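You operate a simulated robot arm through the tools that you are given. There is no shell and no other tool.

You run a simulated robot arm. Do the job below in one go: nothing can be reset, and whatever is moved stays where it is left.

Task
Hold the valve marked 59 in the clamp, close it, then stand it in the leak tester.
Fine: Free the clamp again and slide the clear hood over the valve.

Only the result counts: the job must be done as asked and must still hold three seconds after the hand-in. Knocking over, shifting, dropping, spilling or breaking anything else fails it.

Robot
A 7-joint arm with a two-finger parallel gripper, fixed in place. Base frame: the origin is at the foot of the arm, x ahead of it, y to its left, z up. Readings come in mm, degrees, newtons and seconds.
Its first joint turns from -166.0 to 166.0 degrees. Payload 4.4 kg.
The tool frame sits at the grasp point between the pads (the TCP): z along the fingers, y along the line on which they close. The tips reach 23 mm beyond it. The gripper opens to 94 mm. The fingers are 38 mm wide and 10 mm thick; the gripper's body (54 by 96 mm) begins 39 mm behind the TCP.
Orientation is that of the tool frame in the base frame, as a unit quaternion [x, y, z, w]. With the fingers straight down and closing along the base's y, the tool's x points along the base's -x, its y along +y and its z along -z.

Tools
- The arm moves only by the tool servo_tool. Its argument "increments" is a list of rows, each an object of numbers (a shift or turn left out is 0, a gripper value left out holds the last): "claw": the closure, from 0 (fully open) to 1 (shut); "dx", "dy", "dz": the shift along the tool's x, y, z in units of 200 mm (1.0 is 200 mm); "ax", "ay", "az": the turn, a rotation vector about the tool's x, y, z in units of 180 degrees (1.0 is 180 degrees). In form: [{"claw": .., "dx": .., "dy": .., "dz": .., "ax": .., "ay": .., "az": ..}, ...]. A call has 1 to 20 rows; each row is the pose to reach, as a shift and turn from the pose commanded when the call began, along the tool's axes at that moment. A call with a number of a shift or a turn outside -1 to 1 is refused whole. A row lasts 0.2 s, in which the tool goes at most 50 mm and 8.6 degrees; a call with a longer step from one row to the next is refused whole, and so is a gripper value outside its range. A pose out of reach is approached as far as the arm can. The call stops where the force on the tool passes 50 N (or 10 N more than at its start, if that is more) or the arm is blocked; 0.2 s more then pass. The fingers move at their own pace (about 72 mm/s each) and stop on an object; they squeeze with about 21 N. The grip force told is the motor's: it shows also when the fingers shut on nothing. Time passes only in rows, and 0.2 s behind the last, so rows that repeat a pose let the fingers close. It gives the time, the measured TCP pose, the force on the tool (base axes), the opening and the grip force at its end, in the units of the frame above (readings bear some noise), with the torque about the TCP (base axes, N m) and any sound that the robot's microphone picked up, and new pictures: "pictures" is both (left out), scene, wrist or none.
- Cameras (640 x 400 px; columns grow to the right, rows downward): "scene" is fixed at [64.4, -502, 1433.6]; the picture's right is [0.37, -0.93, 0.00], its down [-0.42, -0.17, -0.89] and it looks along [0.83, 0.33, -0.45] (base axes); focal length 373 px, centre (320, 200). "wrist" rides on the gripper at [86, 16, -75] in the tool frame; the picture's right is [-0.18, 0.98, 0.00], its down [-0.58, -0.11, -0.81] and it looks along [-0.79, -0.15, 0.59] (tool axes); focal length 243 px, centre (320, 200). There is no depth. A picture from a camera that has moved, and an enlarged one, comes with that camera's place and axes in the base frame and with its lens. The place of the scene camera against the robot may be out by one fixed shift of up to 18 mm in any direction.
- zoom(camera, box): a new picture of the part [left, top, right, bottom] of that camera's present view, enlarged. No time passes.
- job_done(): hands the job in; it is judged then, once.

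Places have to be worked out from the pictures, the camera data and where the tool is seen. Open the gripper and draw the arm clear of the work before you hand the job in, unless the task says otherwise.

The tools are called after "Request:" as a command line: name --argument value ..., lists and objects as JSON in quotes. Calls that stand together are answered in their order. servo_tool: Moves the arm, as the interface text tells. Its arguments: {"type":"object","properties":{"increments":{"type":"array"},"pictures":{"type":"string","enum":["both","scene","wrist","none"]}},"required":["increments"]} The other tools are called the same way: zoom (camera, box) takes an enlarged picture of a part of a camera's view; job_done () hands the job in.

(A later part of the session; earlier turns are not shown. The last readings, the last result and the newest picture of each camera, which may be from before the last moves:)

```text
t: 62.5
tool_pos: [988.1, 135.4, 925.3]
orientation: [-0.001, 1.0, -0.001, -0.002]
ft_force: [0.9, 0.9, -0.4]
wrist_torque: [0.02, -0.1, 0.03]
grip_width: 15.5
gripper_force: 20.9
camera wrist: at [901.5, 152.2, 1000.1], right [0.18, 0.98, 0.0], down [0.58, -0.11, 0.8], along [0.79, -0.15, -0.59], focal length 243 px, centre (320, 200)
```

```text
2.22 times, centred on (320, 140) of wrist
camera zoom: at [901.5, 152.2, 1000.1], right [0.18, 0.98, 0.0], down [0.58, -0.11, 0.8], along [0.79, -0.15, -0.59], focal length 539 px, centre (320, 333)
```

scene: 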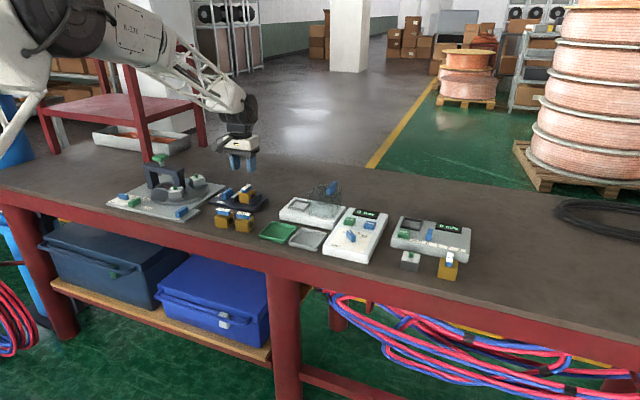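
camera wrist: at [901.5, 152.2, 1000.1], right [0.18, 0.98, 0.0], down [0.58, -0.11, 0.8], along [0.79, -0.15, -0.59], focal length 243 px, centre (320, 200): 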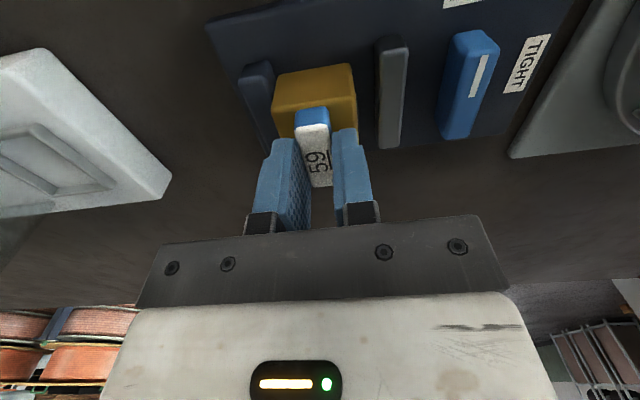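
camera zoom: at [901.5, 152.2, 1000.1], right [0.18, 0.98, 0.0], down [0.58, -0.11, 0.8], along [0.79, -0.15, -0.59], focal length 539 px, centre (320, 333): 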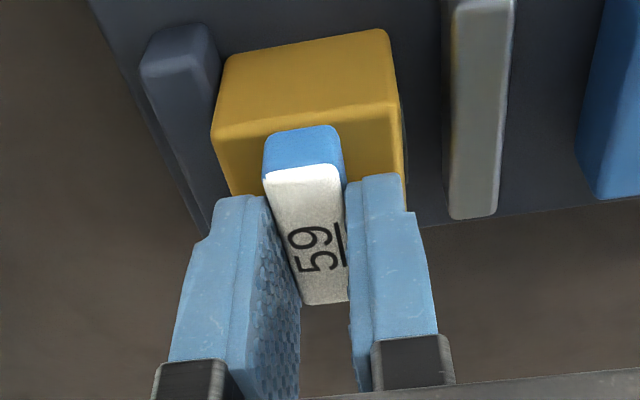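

The valve is held, centre about 2 mm behind the TCP in x. I lift it straight up well clear and look at the tester from an offset position.

Request:
servo_tool --increments '[{"dz": -0.05}, {"dz": -0.15}, {"dz": -0.3}, {"dz": -0.5}, {"dx": 0.08, "dy": -0.15, "dz": -0.6}, {"dx": 0.16, "dy": -0.3, "dz": -0.6}, {"dx": 0.24, "dy": -0.45, "dz": -0.6}, {"dx": 0.31, "dy": -0.6, "dz": -0.6}, {"dx": 0.31, "dy": -0.6, "dz": -0.6}, {"dx": 0.31, "dy": -0.6, "dz": -0.6}]' --pictures "both"

Request:
zoom --camera "wrist" --box '[80, 30, 320, 180]'

Request:
zoom --camera "scene" --box '[230, 150, 350, 235]'

```text
t: 64.7
tool_pos: [923.3, 13.9, 1045.6]
orientation: [0.0, 1.0, -0.001, -0.002]
ft_force: [0.7, 0.7, -3.8]
wrist_torque: [-0.01, -0.03, 0.01]
grip_width: 15.6
gripper_force: 21.5
camera wrist: at [836.9, 31.5, 1119.6], right [0.18, 0.98, 0.0], down [0.58, -0.11, 0.8], along [0.79, -0.15, -0.59], focal length 243 px, centre (320, 200)
```

scene: 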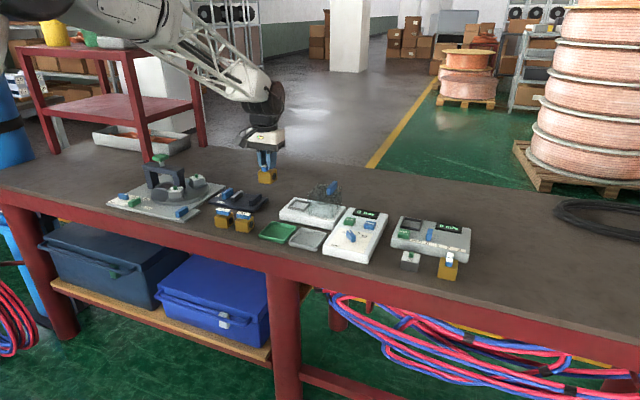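
wrist: 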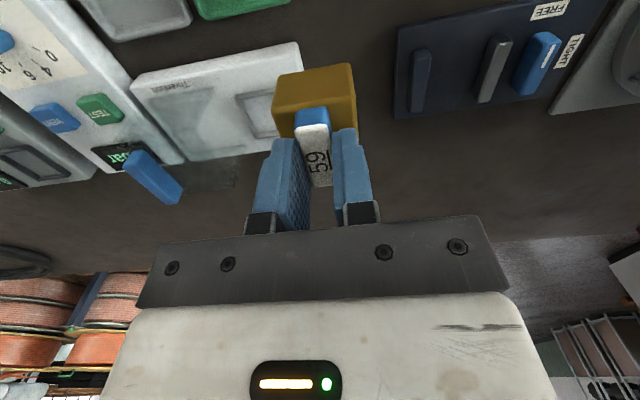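

```text
2.67 times, centred on (200, 105) of wrist
camera zoom: at [836.9, 31.5, 1119.6], right [0.18, 0.98, 0.0], down [0.58, -0.11, 0.8], along [0.79, -0.15, -0.59], focal length 647 px, centre (640, 453)
```

zoom: 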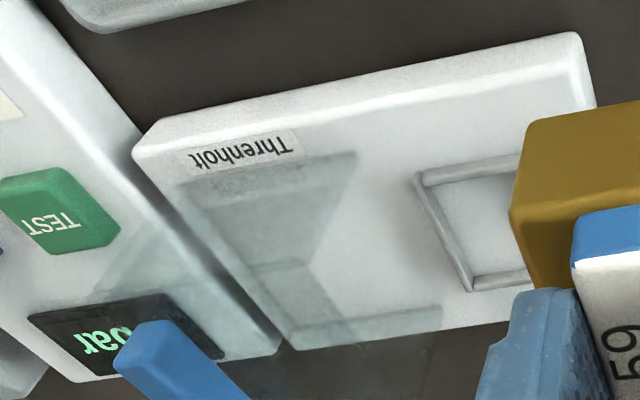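

```text
4.71 times, centred on (290, 192) of scene
camera zoom: at [64.4, -502.0, 1433.6], right [0.37, -0.93, 0.0], down [-0.42, -0.17, -0.89], along [0.83, 0.33, -0.45], focal length 1756 px, centre (461, 235)
```

zoom: 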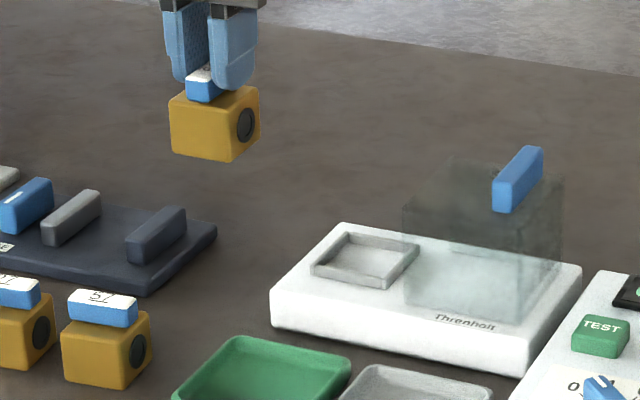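

The nest is partly hidden behind the held valve; I shift 45 mm to +y for a free view of it.

Request:
servo_tool --increments '[{"dy": 0.1}, {"dy": 0.22}, {"dy": 0.22}, {"dy": 0.22}]' --pictures "wrist"

Request:
zoom --camera "wrist" --box '[160, 60, 288, 140]'

Request:
zoom --camera "wrist" --box '[60, 50, 300, 200]'

```text
t: 65.7
tool_pos: [924.8, 55.3, 1046.6]
orientation: [0.0, 1.0, -0.001, -0.001]
ft_force: [-0.5, -0.3, -3.3]
wrist_torque: [-0.01, -0.04, 0.02]
grip_width: 15.6
gripper_force: 21.5
camera wrist: at [838.1, 74.4, 1120.9], right [0.18, 0.98, 0.0], down [0.58, -0.11, 0.8], along [0.79, -0.15, -0.59], focal length 243 px, centre (320, 200)
```

wrist: 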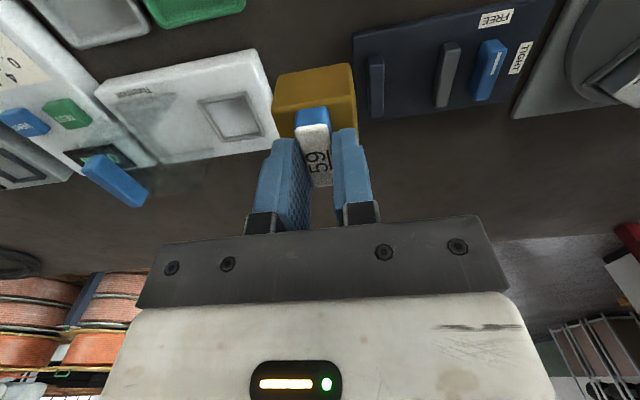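

```text
5.00 times, centred on (224, 100) of wrist
camera zoom: at [838.1, 74.4, 1120.9], right [0.18, 0.98, 0.0], down [0.58, -0.11, 0.8], along [0.79, -0.15, -0.59], focal length 1213 px, centre (800, 700)
```

zoom: 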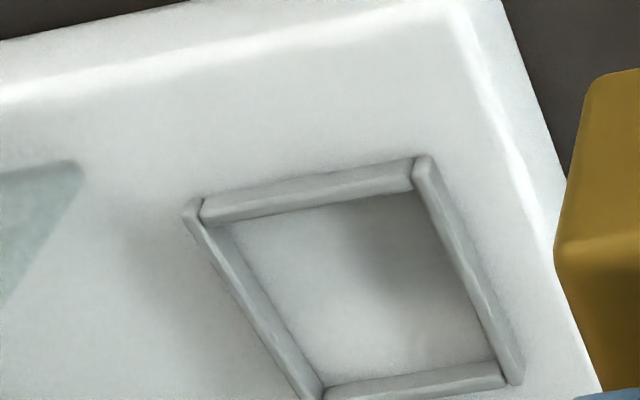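

```text
2.67 times, centred on (180, 125) of wrist
camera zoom: at [838.1, 74.4, 1120.9], right [0.18, 0.98, 0.0], down [0.58, -0.11, 0.8], along [0.79, -0.15, -0.59], focal length 647 px, centre (693, 400)
```

zoom: 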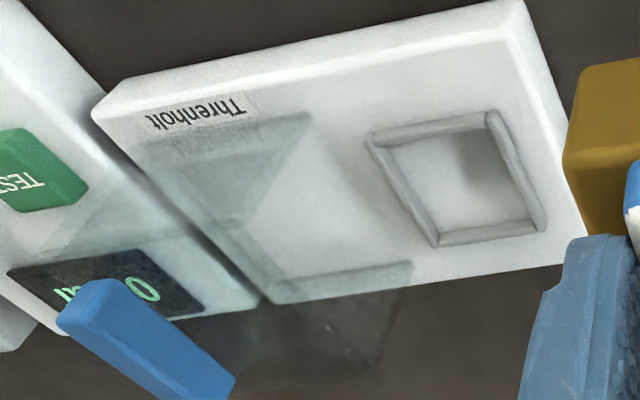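

The nest is a frame of four rails centred near (983.5, -54), rail tops z≈883; the hood stands at y -102…-183. I carry the valve over the nest and stop about 7 mm above the rails to compare edges.

Request:
servo_tool --increments '[{"dx": -0.08, "dy": -0.15, "dz": 0.05}, {"dx": -0.16, "dy": -0.3, "dz": 0.1}, {"dx": -0.24, "dy": -0.45, "dz": 0.15}, {"dx": -0.3085, "dy": -0.562, "dz": 0.2}, {"dx": -0.3085, "dy": -0.562, "dz": 0.3}, {"dx": -0.3085, "dy": -0.562, "dz": 0.4}, {"dx": -0.3085, "dy": -0.562, "dz": 0.445}, {"dx": -0.3085, "dy": -0.562, "dz": 0.445}]' --pictures "both"

Request:
zoom --camera "wrist" --box '[230, 30, 390, 130]'

Request:
zoom --camera "scene" --box '[270, 160, 350, 235]'

```text
t: 67.5
tool_pos: [988.7, -54.4, 956.0]
orientation: [0.0, 1.0, -0.001, -0.003]
ft_force: [0.2, 0.1, -4.0]
wrist_torque: [0.0, -0.02, 0.02]
grip_width: 15.7
gripper_force: 20.9
camera wrist: at [902.7, -37.1, 1030.0], right [0.18, 0.98, 0.0], down [0.58, -0.11, 0.8], along [0.79, -0.15, -0.59], focal length 243 px, centre (320, 200)
```

scene: 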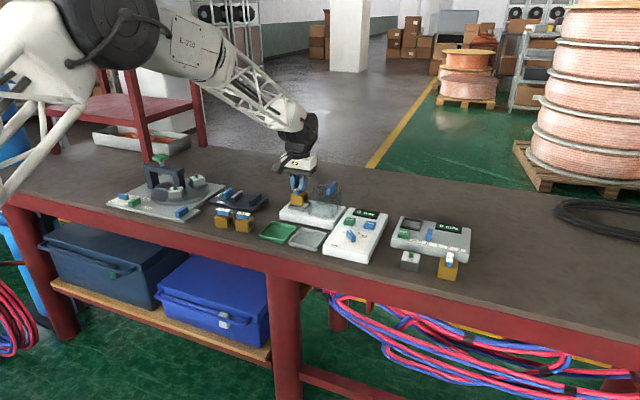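
wrist: 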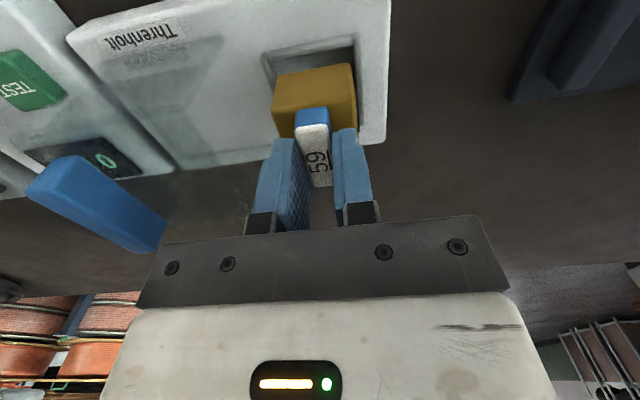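

```text
4.00 times, centred on (310, 80) of wrist
camera zoom: at [902.7, -37.1, 1030.0], right [0.18, 0.98, 0.0], down [0.58, -0.11, 0.8], along [0.79, -0.15, -0.59], focal length 970 px, centre (360, 680)
```

zoom: 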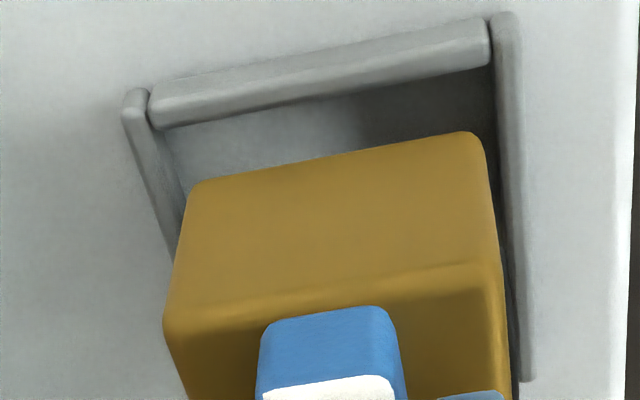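

```text
5.33 times, centred on (310, 198) of scene
camera zoom: at [64.4, -502.0, 1433.6], right [0.37, -0.93, 0.0], down [-0.42, -0.17, -0.89], along [0.83, 0.33, -0.45], focal length 1990 px, centre (373, 213)
```

zoom: 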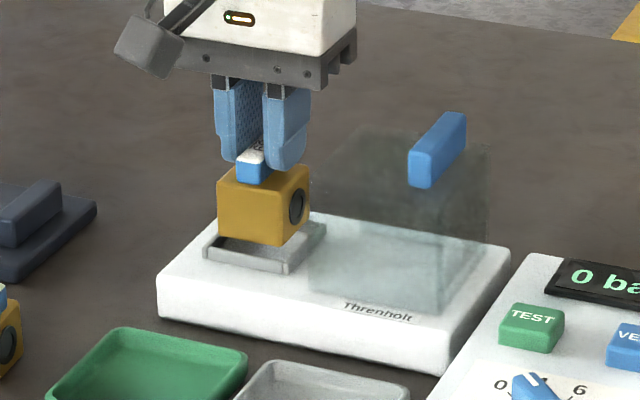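

Body edges compute to x 967–1009, y -74…-32; nest inner faces to about x 961–1008, y -77…-30. I shift -3.3 mm in x and -0.6 mm in y, lower to just above the rails and re-check.

Request:
servo_tool --increments '[{"dx": 0.008, "dy": -0.003}, {"dx": 0.0165, "dy": -0.003}, {"dx": 0.0165, "dy": -0.003, "dz": 0.015}, {"dx": 0.0165, "dy": -0.003, "dz": 0.025}, {"dx": 0.0165, "dy": -0.003, "dz": 0.025}]' --pictures "wrist"

Request:
zoom --camera "wrist" --box '[230, 30, 390, 130]'

Request:
zoom --camera "scene" --box '[285, 180, 345, 230]'

```text
t: 68.7
tool_pos: [984.6, -54.0, 952.1]
orientation: [0.0, 1.0, -0.001, -0.002]
ft_force: [1.1, -1.3, 2.2]
wrist_torque: [-0.02, 0.04, 0.0]
grip_width: 15.8
gripper_force: 21.4
camera wrist: at [898.2, -37.0, 1026.2], right [0.18, 0.98, 0.0], down [0.58, -0.11, 0.8], along [0.79, -0.15, -0.59], focal length 243 px, centre (320, 200)
```

wrist: 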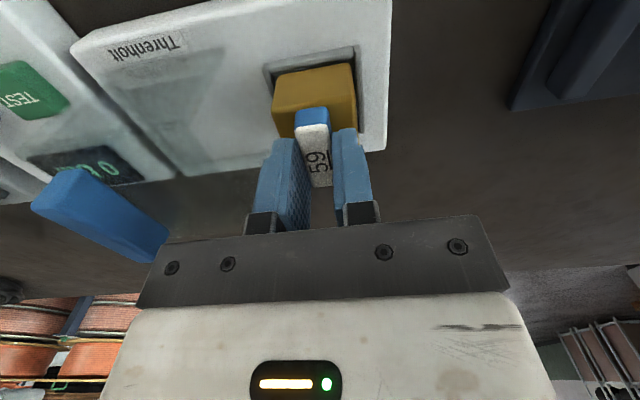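

```text
4.00 times, centred on (310, 80) of wrist
camera zoom: at [898.2, -37.0, 1026.2], right [0.18, 0.98, 0.0], down [0.58, -0.11, 0.8], along [0.79, -0.15, -0.59], focal length 970 px, centre (360, 680)
```

zoom: 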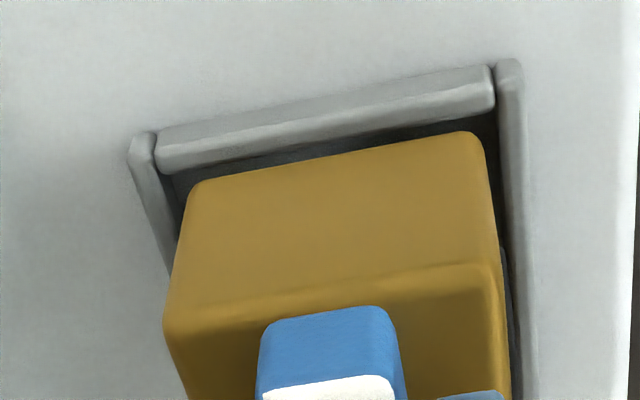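

```text
8.00 times, centred on (315, 205) of scene
camera zoom: at [64.4, -502.0, 1433.6], right [0.37, -0.93, 0.0], down [-0.42, -0.17, -0.89], along [0.83, 0.33, -0.45], focal length 2985 px, centre (360, 160)
```

zoom: 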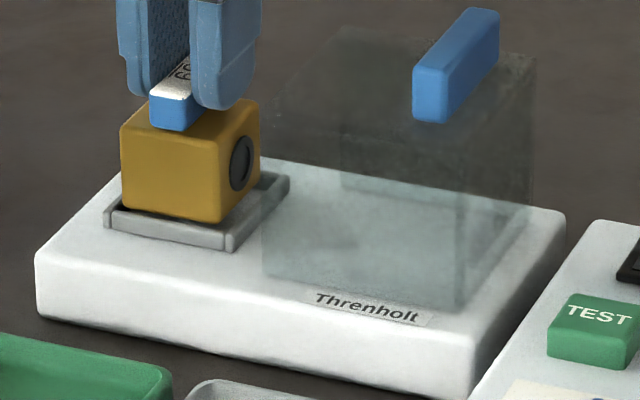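

Force changed by +6 N, a hint of light contact. The gaps look fine on all sides (near gap ~2.5 mm), so I nudge slightly toward the centre and lower 1 mm at a time.

Request:
servo_tool --increments '[{"dz": 0}, {"dz": 0}]' --pictures "none"

Request:
servo_tool --increments '[{"dx": -0.002, "dy": -0.004, "dz": 0}, {"dx": -0.002, "dy": -0.004, "dz": 0.005}, {"dx": -0.002, "dy": -0.004, "dz": 0.005}]' --pictures "wrist"

```text
t: 69.3
tool_pos: [984.7, -53.0, 953.1]
orientation: [0.0, 1.0, 0.0, -0.001]
ft_force: [3.7, -2.3, 5.8]
wrist_torque: [-0.05, 0.04, 0.0]
grip_width: 15.5
gripper_force: 21.3
```

```text
t: 70.1
tool_pos: [984.7, -56.3, 951.4]
orientation: [0.0, 1.0, 0.0, -0.001]
ft_force: [4.8, 5.3, 18.3]
wrist_torque: [0.16, 0.09, -0.1]
grip_width: 15.9
gripper_force: 20.9
camera wrist: at [898.1, -38.0, 1025.2], right [0.18, 0.98, 0.0], down [0.58, -0.11, 0.81], along [0.79, -0.15, -0.59], focal length 243 px, centre (320, 200)
```

wrist: 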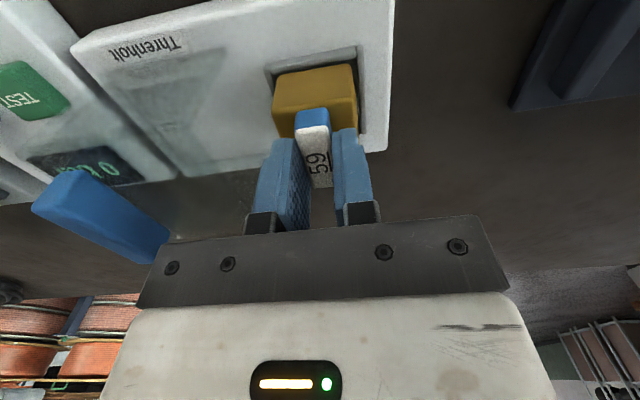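

Contact at TCP z≈950. I zoom to see whether it is the floor of the nest or a rail top.

Request:
zoom --camera "wrist" --box '[250, 35, 378, 115]'

Request:
zoom --camera "scene" --box '[285, 190, 325, 220]'

```text
5.00 times, centred on (314, 75) of wrist
camera zoom: at [898.1, -38.0, 1025.2], right [0.18, 0.98, 0.0], down [0.58, -0.11, 0.81], along [0.79, -0.15, -0.59], focal length 1213 px, centre (350, 825)
```

zoom: 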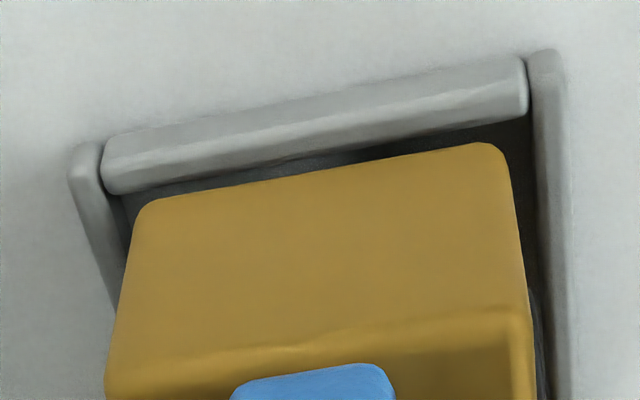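

```text
13.33 times, centred on (305, 205) of scene
camera zoom: at [64.4, -502.0, 1433.6], right [0.37, -0.93, 0.0], down [-0.42, -0.17, -0.89], along [0.83, 0.33, -0.45], focal length 4974 px, centre (520, 133)
```

zoom: 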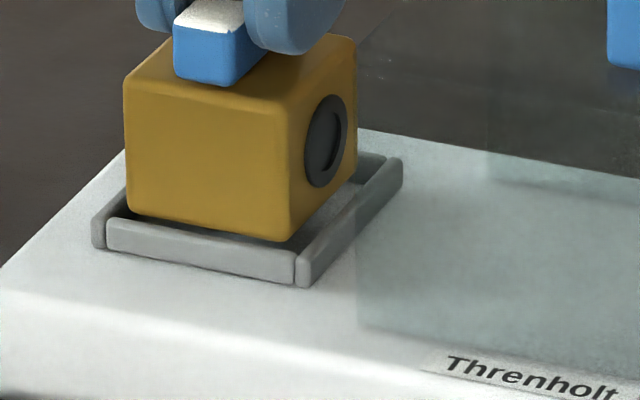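

The geometry suggests the body is within the rails, so I check whether the gripper could instead be touching the hood's handle on the left.

Request:
zoom --camera "wrist" --box '[10, 140, 202, 260]'

Request:
zoom --camera "scene" --box '[270, 130, 350, 230]'

```text
3.33 times, centred on (106, 200) of wrist
camera zoom: at [898.1, -38.0, 1025.2], right [0.18, 0.98, 0.0], down [0.58, -0.11, 0.81], along [0.79, -0.15, -0.59], focal length 809 px, centre (1033, 200)
```

zoom: 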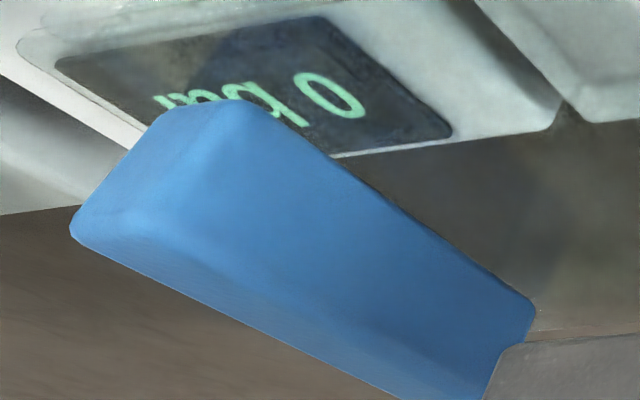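

```text
4.00 times, centred on (310, 180) of scene
camera zoom: at [64.4, -502.0, 1433.6], right [0.37, -0.93, 0.0], down [-0.42, -0.17, -0.89], along [0.83, 0.33, -0.45], focal length 1492 px, centre (360, 280)
```

zoom: 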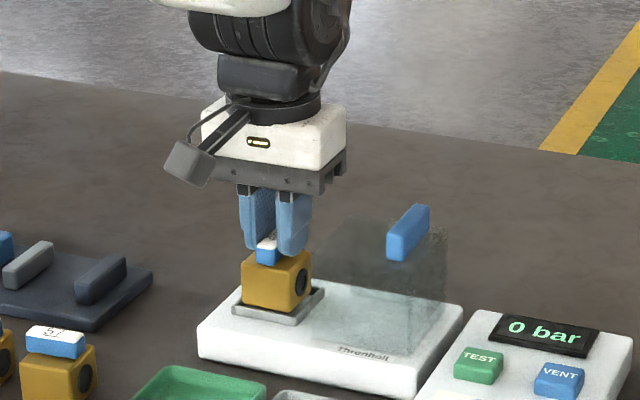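

Hood handle is ~50 mm away from the gripper, so the contact is the valve's near bottom edge on the near rail (edge rounding fooled my gap by ~1.5 mm, and it is yawed ~1°). I lift 2 mm, shift +1.7 mm in x, turn -1°, and lower again.

Request:
servo_tool --increments '[{"dz": -0.012}, {"dx": -0.0085, "dy": 0.002, "dz": -0.012, "az": -0.0055}, {"dx": -0.0085, "dy": 0.002, "dz": 0, "az": -0.0055}, {"dx": -0.0085, "dy": 0.002, "dz": 0.006, "az": -0.0055}, {"dx": -0.0085, "dy": 0.002, "dz": 0.006, "az": -0.0055}]' --pictures "wrist"

Request:
zoom --camera "wrist" --box '[250, 35, 378, 115]'

Request:
zoom --camera "scene" --box '[285, 190, 325, 220]'

```text
t: 71.3
tool_pos: [985.2, -55.4, 948.3]
orientation: [-0.009, 1.0, -0.001, -0.002]
ft_force: [0.5, -0.3, -4.4]
wrist_torque: [0.0, -0.06, 0.02]
grip_width: 15.6
gripper_force: 20.9
camera wrist: at [898.6, -39.7, 1022.6], right [0.17, 0.99, 0.0], down [0.59, -0.1, 0.8], along [0.79, -0.14, -0.59], focal length 243 px, centre (320, 200)
```

wrist: 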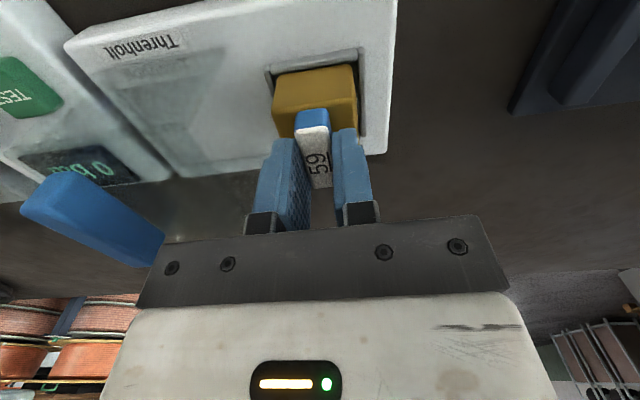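

```text
5.00 times, centred on (314, 75) of wrist
camera zoom: at [898.6, -39.7, 1022.6], right [0.17, 0.99, 0.0], down [0.59, -0.1, 0.8], along [0.79, -0.14, -0.59], focal length 1213 px, centre (350, 825)
```

zoom: 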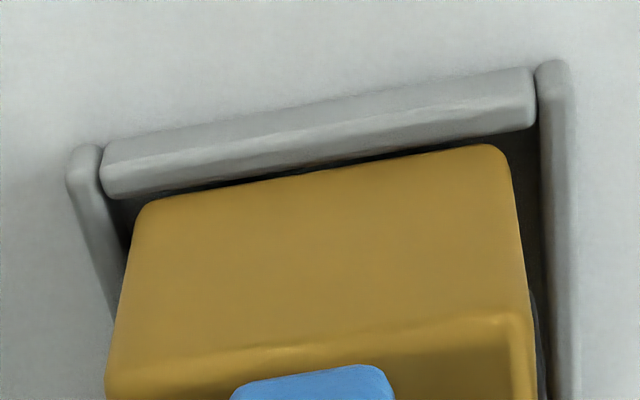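

```text
13.33 times, centred on (305, 205) of scene
camera zoom: at [64.4, -502.0, 1433.6], right [0.37, -0.93, 0.0], down [-0.42, -0.17, -0.89], along [0.83, 0.33, -0.45], focal length 4974 px, centre (520, 133)
```

zoom: 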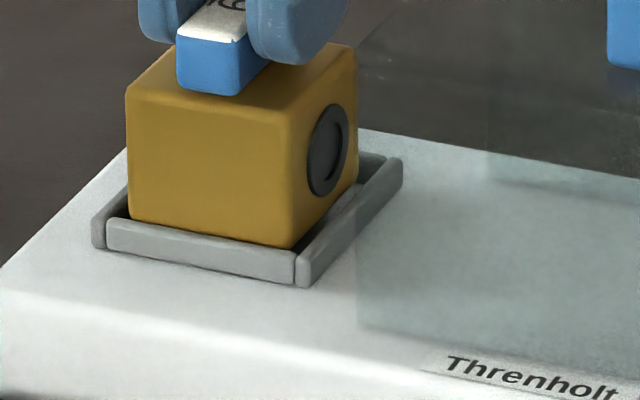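

Free of contact and already ~3 mm below rail level: the valve has entered the nest. I keep lowering in 1 mm steps to the floor.

Request:
servo_tool --increments '[{"dz": 0.005}, {"dz": 0.01}, {"dz": 0.015}, {"dz": 0.02}, {"dz": 0.02}]' --pictures "none"

```text
t: 72.5
tool_pos: [986.7, -56.2, 946.4]
orientation: [-0.008, 1.0, -0.001, -0.002]
ft_force: [-1.2, -0.2, -3.6]
wrist_torque: [-0.02, 0.01, 0.0]
grip_width: 15.5
gripper_force: 21.1
```

Request:
servo_tool --increments '[{"dz": 0.005}, {"dz": 0.01}, {"dz": 0.015}, {"dz": 0.015}]' --pictures "wrist"

Request:
zoom --camera "wrist" --box '[250, 35, 378, 115]'

Request:
zoom --camera "scene" --box '[285, 190, 325, 220]'

```text
t: 73.5
tool_pos: [985.9, -54.7, 943.8]
orientation: [-0.009, 1.0, -0.001, -0.001]
ft_force: [-1.5, -0.5, 1.8]
wrist_torque: [0.0, 0.01, 0.01]
grip_width: 15.7
gripper_force: 20.8
camera wrist: at [898.7, -39.1, 1017.5], right [0.17, 0.99, 0.0], down [0.59, -0.1, 0.8], along [0.79, -0.14, -0.59], focal length 243 px, centre (320, 200)
```

wrist: 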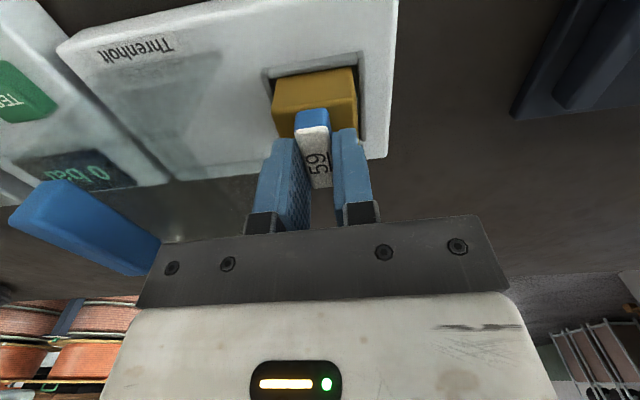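

```text
5.00 times, centred on (314, 75) of wrist
camera zoom: at [898.7, -39.1, 1017.5], right [0.17, 0.99, 0.0], down [0.59, -0.1, 0.8], along [0.79, -0.14, -0.59], focal length 1213 px, centre (350, 825)
```

zoom: 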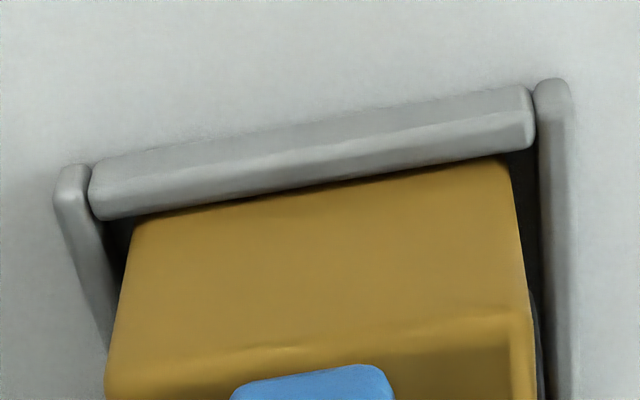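

```text
13.33 times, centred on (305, 205) of scene
camera zoom: at [64.4, -502.0, 1433.6], right [0.37, -0.93, 0.0], down [-0.42, -0.17, -0.89], along [0.83, 0.33, -0.45], focal length 4974 px, centre (520, 133)
```

zoom: 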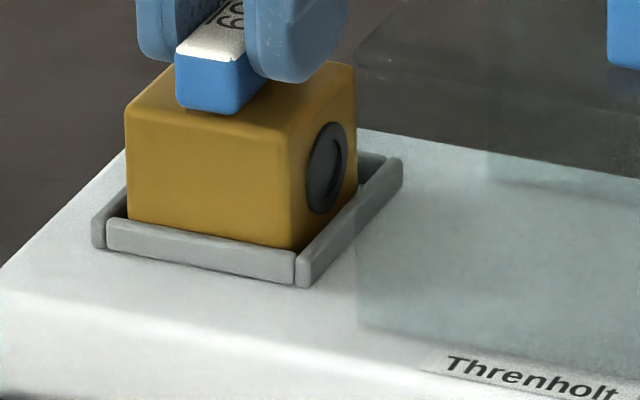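

Force has turned positive at TCP z≈942, matching the nest floor at ≈877. I press 1 mm more to confirm seating, before releasing.

Request:
servo_tool --increments '[{"dz": 0.005}, {"dz": 0.008}, {"dz": 0.008}]' --pictures "none"

```text
t: 74.3
tool_pos: [985.5, -53.9, 942.5]
orientation: [-0.009, 1.0, -0.001, -0.001]
ft_force: [-2.9, 0.2, 17.3]
wrist_torque: [0.04, -0.21, 0.0]
grip_width: 16.0
gripper_force: 21.1
```

The valve is seated. I ease off, open the fingers, and rise straight up well above the hood.

Request:
servo_tool --increments '[{"dz": -0.008}, {"dz": -0.008, "claw": 0.62}, {"dz": -0.008, "claw": 0.62}, {"dz": -0.008, "claw": 0.62}, {"dz": -0.1}, {"dz": -0.25}, {"dz": -0.45}, {"dz": -0.6}, {"dz": -0.6}]' --pictures "both"

Request:
zoom --camera "wrist" --box '[60, 30, 380, 230]'

Request:
zoom --camera "scene" --box '[270, 165, 360, 235]'

```text
t: 76.3
tool_pos: [985.7, -55.1, 1061.1]
orientation: [-0.008, 1.0, 0.0, -0.002]
ft_force: [-0.2, -0.7, 0.2]
wrist_torque: [0.0, -0.01, 0.0]
grip_width: 35.8
gripper_force: 0.1
camera wrist: at [898.7, -38.7, 1135.0], right [0.17, 0.99, 0.0], down [0.59, -0.1, 0.8], along [0.79, -0.14, -0.59], focal length 243 px, centre (320, 200)
```

scene: 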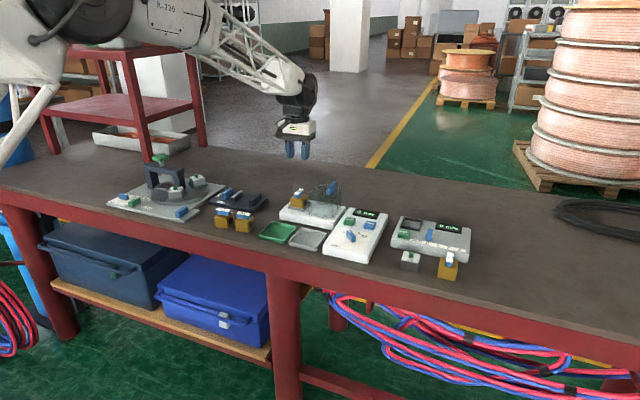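
wrist: 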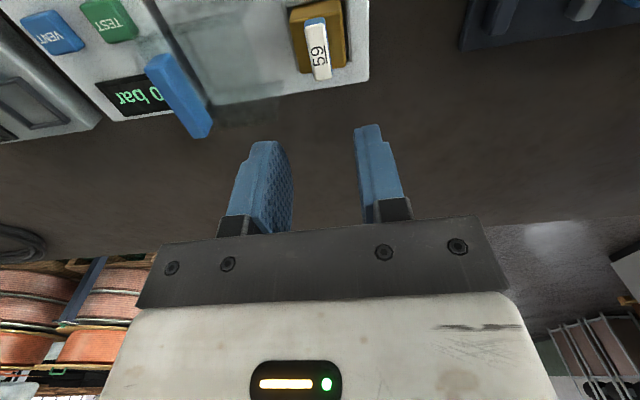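

```text
2.00 times, centred on (220, 130) of wrist
camera zoom: at [898.7, -38.7, 1135.0], right [0.17, 0.99, 0.0], down [0.59, -0.1, 0.8], along [0.79, -0.14, -0.59], focal length 485 px, centre (520, 340)
```

zoom: 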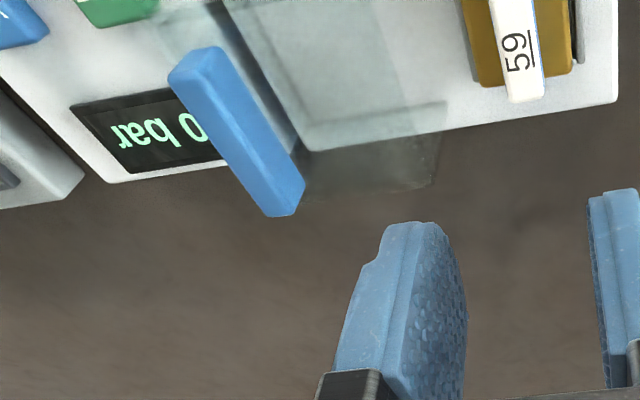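

```text
5.71 times, centred on (315, 200) of scene
camera zoom: at [64.4, -502.0, 1433.6], right [0.37, -0.93, 0.0], down [-0.42, -0.17, -0.89], along [0.83, 0.33, -0.45], focal length 2132 px, centre (349, 200)
```

zoom: 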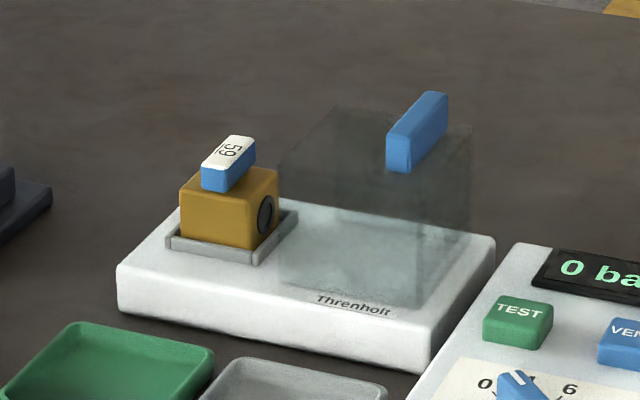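

The valve stands closed in the nest. Now I zoom on the hood and its handle to find where to grip it.

Request:
zoom --camera "wrist" --box '[120, 30, 248, 150]'

Request:
zoom --camera "scene" --box '[305, 175, 345, 220]'

```text
3.33 times, centred on (184, 90) of wrist
camera zoom: at [898.7, -38.7, 1135.0], right [0.17, 0.99, 0.0], down [0.59, -0.1, 0.8], along [0.79, -0.14, -0.59], focal length 809 px, centre (773, 567)
```

zoom: 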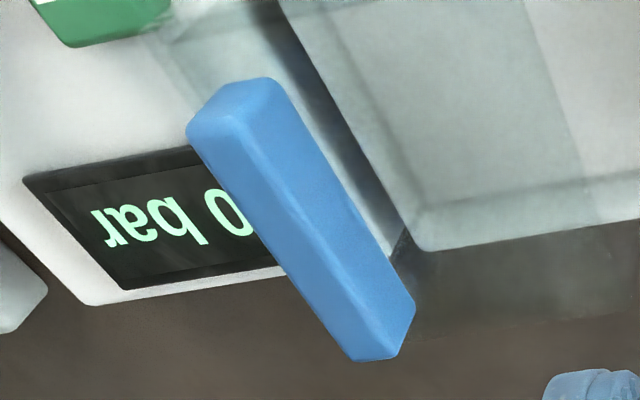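

```text
8.89 times, centred on (325, 198) of scene
camera zoom: at [64.4, -502.0, 1433.6], right [0.37, -0.93, 0.0], down [-0.42, -0.17, -0.89], along [0.83, 0.33, -0.45], focal length 3316 px, centre (276, 222)
```

zoom: 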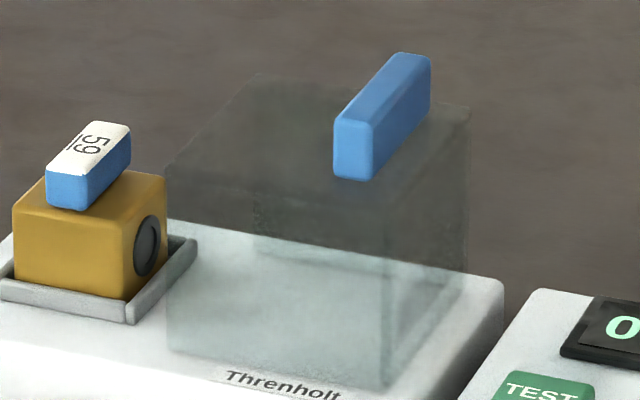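

The hood's top handle is a bar along x: centre ≈ (983.5, -161.5), top z≈970, hood top ≈948; the hood looks open on its +y side. I move above the handle and hover just over it.

Request:
servo_tool --increments '[{"dx": 0.004, "dy": -0.14, "az": 0.0055}, {"dx": 0.008, "dy": -0.3, "az": 0.0055}, {"dx": 0.013, "dy": -0.45, "az": 0.0055}, {"dx": 0.017, "dy": -0.5415, "az": 0.0055}, {"dx": 0.017, "dy": -0.5415, "dz": 0.12, "az": 0.0055}, {"dx": 0.017, "dy": -0.5415, "dz": 0.22, "az": 0.0055}, {"dx": 0.017, "dy": -0.5415, "dz": 0.28, "az": 0.0055}, {"dx": 0.017, "dy": -0.5415, "dz": 0.28, "az": 0.0055}]' --pictures "both"

Request:
zoom --camera "wrist" --box '[200, 30, 440, 180]'

Request:
zoom --camera "scene" --box '[280, 150, 370, 220]'

```text
t: 78.1
tool_pos: [984.9, -161.1, 1004.6]
orientation: [0.0, 1.0, -0.002, -0.001]
ft_force: [0.7, -0.3, -0.2]
wrist_torque: [-0.01, -0.03, 0.04]
grip_width: 35.6
gripper_force: 0.0
camera wrist: at [898.3, -143.6, 1078.3], right [0.18, 0.98, 0.0], down [0.58, -0.11, 0.8], along [0.79, -0.15, -0.59], focal length 243 px, centre (320, 200)
```

scene: 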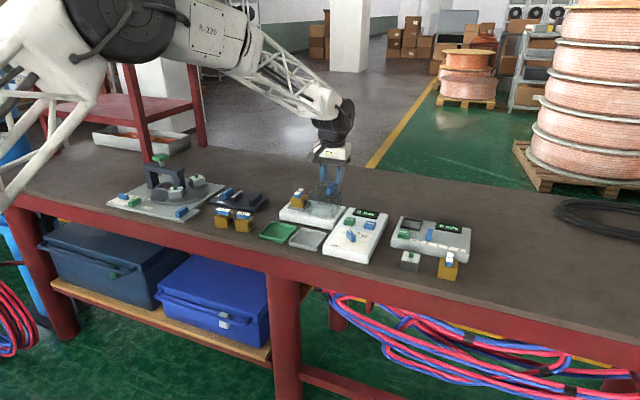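
wrist: 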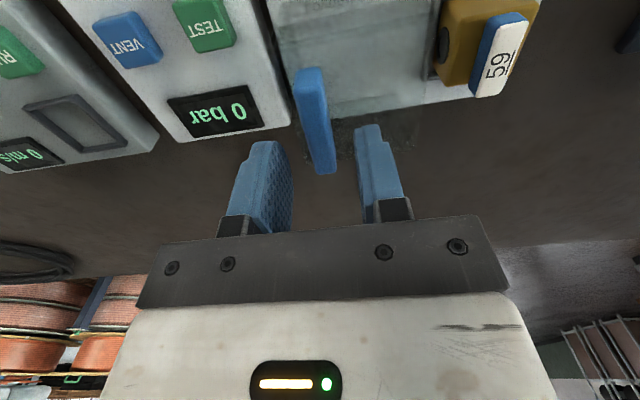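

```text
2.67 times, centred on (320, 105) of wrist
camera zoom: at [898.3, -143.6, 1078.3], right [0.18, 0.98, 0.0], down [0.58, -0.11, 0.8], along [0.79, -0.15, -0.59], focal length 647 px, centre (320, 453)
```

zoom: 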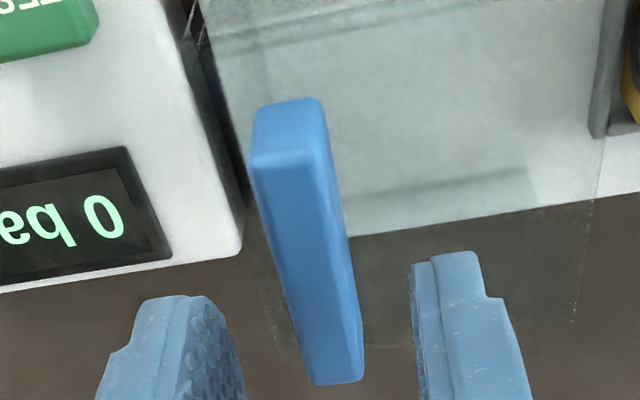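

```text
5.71 times, centred on (325, 185) of scene
camera zoom: at [64.4, -502.0, 1433.6], right [0.37, -0.93, 0.0], down [-0.42, -0.17, -0.89], along [0.83, 0.33, -0.45], focal length 2132 px, centre (291, 286)
```

zoom: 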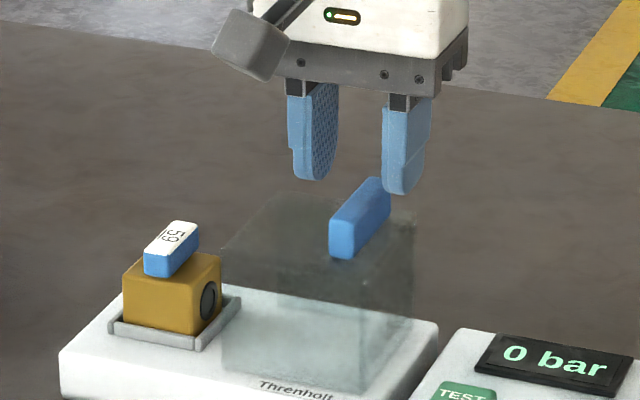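

Handle centre is at y≈-161, tool at -159.6. I correct, descend to z≈977 (tips ~5 mm above the hood top), and close on the handle.

Request:
servo_tool --increments '[{"dy": -0.007, "dz": 0.05}, {"dy": -0.007, "dz": 0.1}, {"dy": -0.007, "dz": 0.13}, {"dy": -0.007, "dz": 0.13}, {"dy": -0.007, "dz": 0.13, "claw": 1}, {"dy": -0.007, "dz": 0.13, "claw": 1}, {"dy": -0.007, "dz": 0.13, "claw": 1}]' --pictures "both"

Request:
zoom --camera "wrist" --box '[200, 30, 440, 230]'

Request:
zoom --camera "scene" --box '[280, 150, 370, 220]'

```text
t: 79.7
tool_pos: [984.2, -162.5, 977.5]
orientation: [-0.001, 1.0, 0.0, -0.002]
ft_force: [-4.0, 22.9, 0.6]
wrist_torque: [0.15, 0.18, -0.35]
grip_width: 13.4
gripper_force: 45.1
camera wrist: at [897.7, -145.4, 1052.4], right [0.18, 0.98, 0.0], down [0.58, -0.11, 0.8], along [0.79, -0.15, -0.59], focal length 243 px, centre (320, 200)
```

scene: 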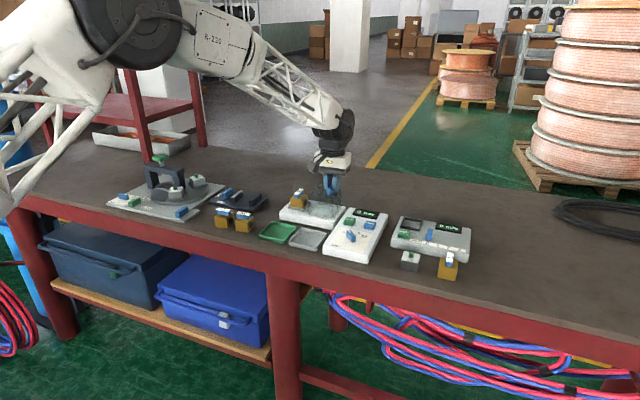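
wrist: 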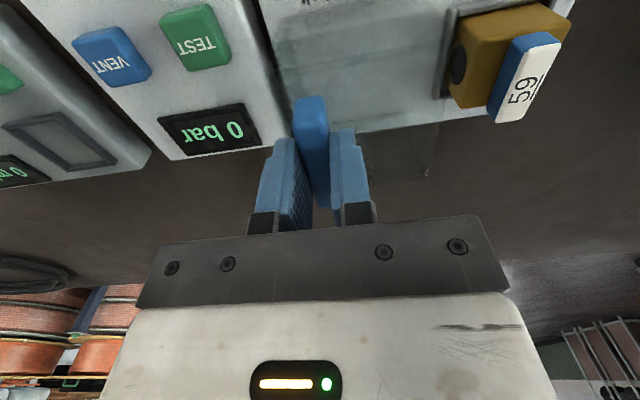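

```text
2.00 times, centred on (320, 130) of wrist
camera zoom: at [897.7, -145.4, 1052.4], right [0.18, 0.98, 0.0], down [0.58, -0.11, 0.8], along [0.79, -0.15, -0.59], focal length 485 px, centre (320, 340)
```

zoom: 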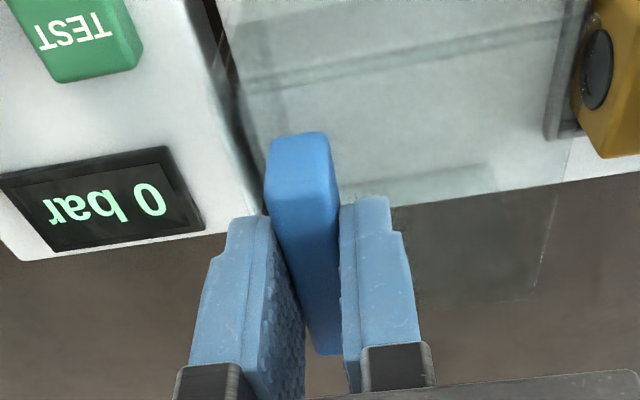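

```text
5.71 times, centred on (325, 185) of scene
camera zoom: at [64.4, -502.0, 1433.6], right [0.37, -0.93, 0.0], down [-0.42, -0.17, -0.89], along [0.83, 0.33, -0.45], focal length 2132 px, centre (291, 286)
```

zoom: 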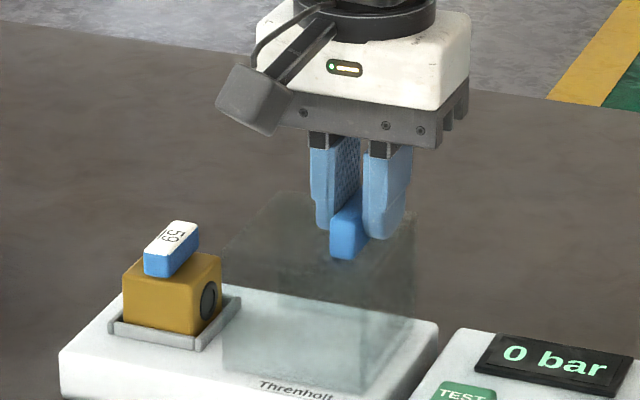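

The handle is gripped, and the hood sits at its -y stop. I slide it gently toward +y, first 40 mm.

Request:
servo_tool --increments '[{"dy": 0.02}, {"dy": 0.05}, {"dy": 0.08}, {"dy": 0.11}, {"dy": 0.14}, {"dy": 0.17}, {"dy": 0.2}, {"dy": 0.2}]' --pictures "both"

Request:
zoom --camera "scene" --box '[280, 150, 370, 220]'

```text
t: 81.5
tool_pos: [984.4, -123.1, 978.4]
orientation: [0.0, 1.0, -0.002, -0.002]
ft_force: [-9.8, -0.5, -6.4]
wrist_torque: [0.03, 1.11, -0.14]
grip_width: 13.1
gripper_force: 45.1
camera wrist: at [897.7, -106.0, 1052.4], right [0.18, 0.98, 0.0], down [0.59, -0.11, 0.8], along [0.79, -0.15, -0.59], focal length 243 px, centre (320, 200)
```

scene: 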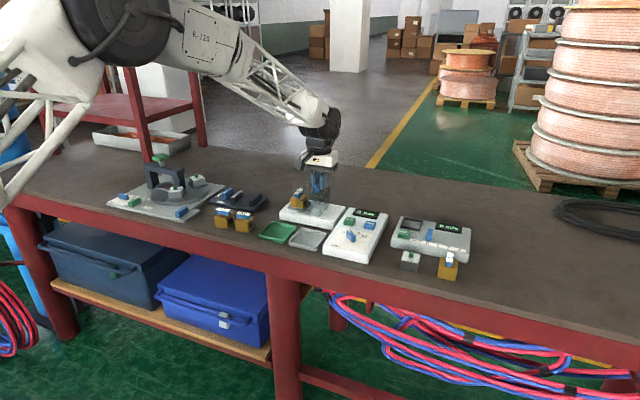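
wrist: 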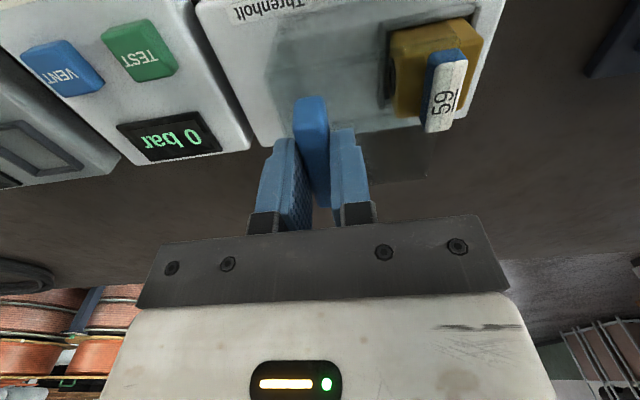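

```text
5.71 times, centred on (325, 185) of scene
camera zoom: at [64.4, -502.0, 1433.6], right [0.37, -0.93, 0.0], down [-0.42, -0.17, -0.89], along [0.83, 0.33, -0.45], focal length 2132 px, centre (291, 286)
```

zoom: 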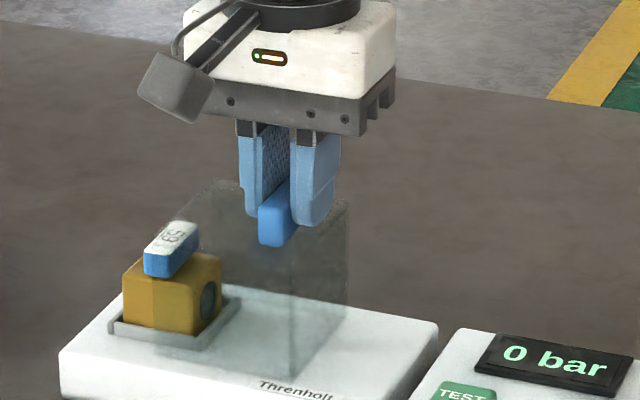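

The hood slides smoothly and passes over the valve without touching it. I continue the remaining ~50 mm.

Request:
servo_tool --increments '[{"dy": 0.025}, {"dy": 0.05}, {"dy": 0.08}, {"dy": 0.11}, {"dy": 0.14}, {"dy": 0.17}, {"dy": 0.2}, {"dy": 0.22}, {"dy": 0.24}, {"dy": 0.24}]' --pictures "both"

Request:
zoom --camera "scene" --box '[270, 150, 360, 220]'

Request:
zoom --camera "wrist" --box '[230, 0, 470, 180]'

```text
t: 83.7
tool_pos: [985.4, -77.0, 979.2]
orientation: [0.0, 1.0, -0.001, -0.001]
ft_force: [-9.0, -4.3, -16.2]
wrist_torque: [-0.04, 0.28, -0.09]
grip_width: 13.6
gripper_force: 45.3
camera wrist: at [897.7, -59.6, 1052.4], right [0.18, 0.98, 0.0], down [0.58, -0.11, 0.8], along [0.79, -0.15, -0.59], focal length 243 px, centre (320, 200)
```

scene: 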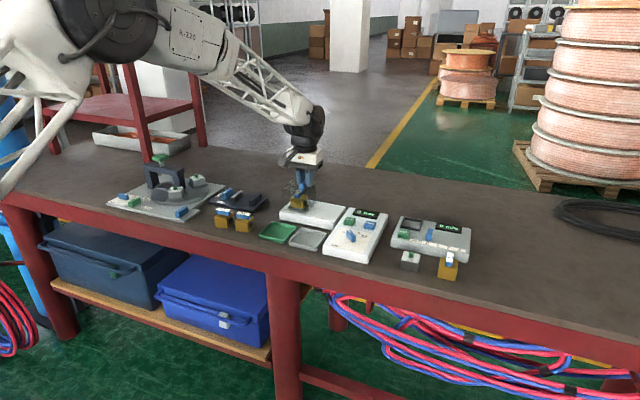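
wrist: 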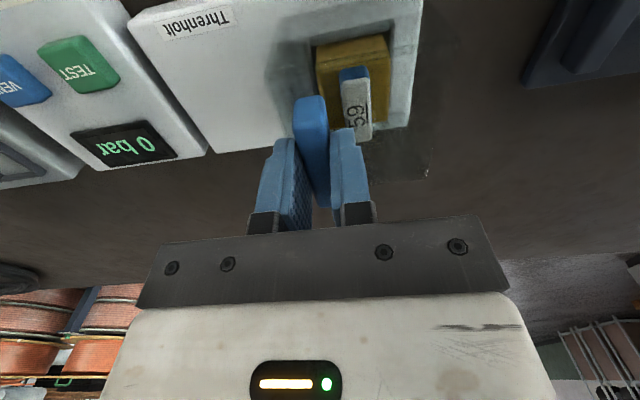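

```text
5.71 times, centred on (315, 185) of scene
camera zoom: at [64.4, -502.0, 1433.6], right [0.37, -0.93, 0.0], down [-0.42, -0.17, -0.89], along [0.83, 0.33, -0.45], focal length 2132 px, centre (349, 286)
```

zoom: 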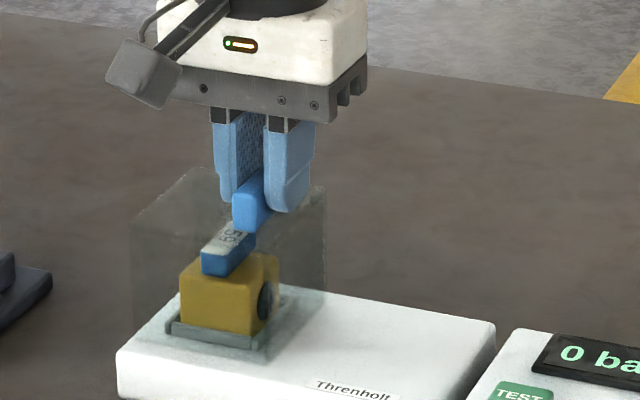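

```text
2.22 times, centred on (350, 90) of wrist
camera zoom: at [897.7, -59.6, 1052.4], right [0.18, 0.98, 0.0], down [0.58, -0.11, 0.8], along [0.79, -0.15, -0.59], focal length 539 px, centre (253, 444)
```

zoom: 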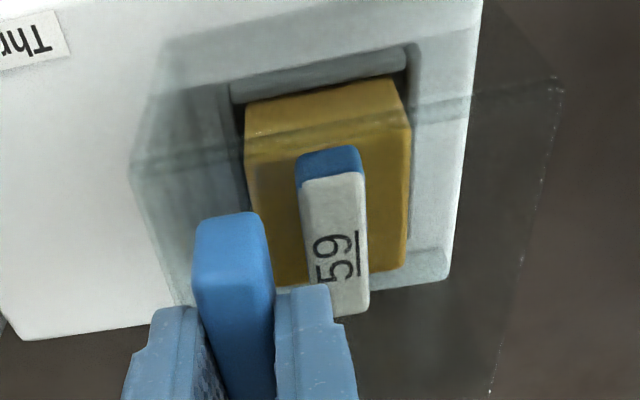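

The hood now encloses the valve, about 3 mm short of centred. I push a bit further to find the end stop or centre.

Request:
servo_tool --increments '[{"dy": 0.005}, {"dy": 0.01}, {"dy": 0.015}, {"dy": 0.015}]' --pictures "none"

```text
t: 84.7
tool_pos: [984.9, -76.0, 978.8]
orientation: [0.0, 1.0, -0.002, -0.003]
ft_force: [2.0, -15.9, -2.8]
wrist_torque: [-0.14, 0.17, 0.18]
grip_width: 13.7
gripper_force: 44.9
stopped in row 4: the force on the tool passed its limit at 51 N (the readings are from after the stop); the commanded pose is now the measured one
```

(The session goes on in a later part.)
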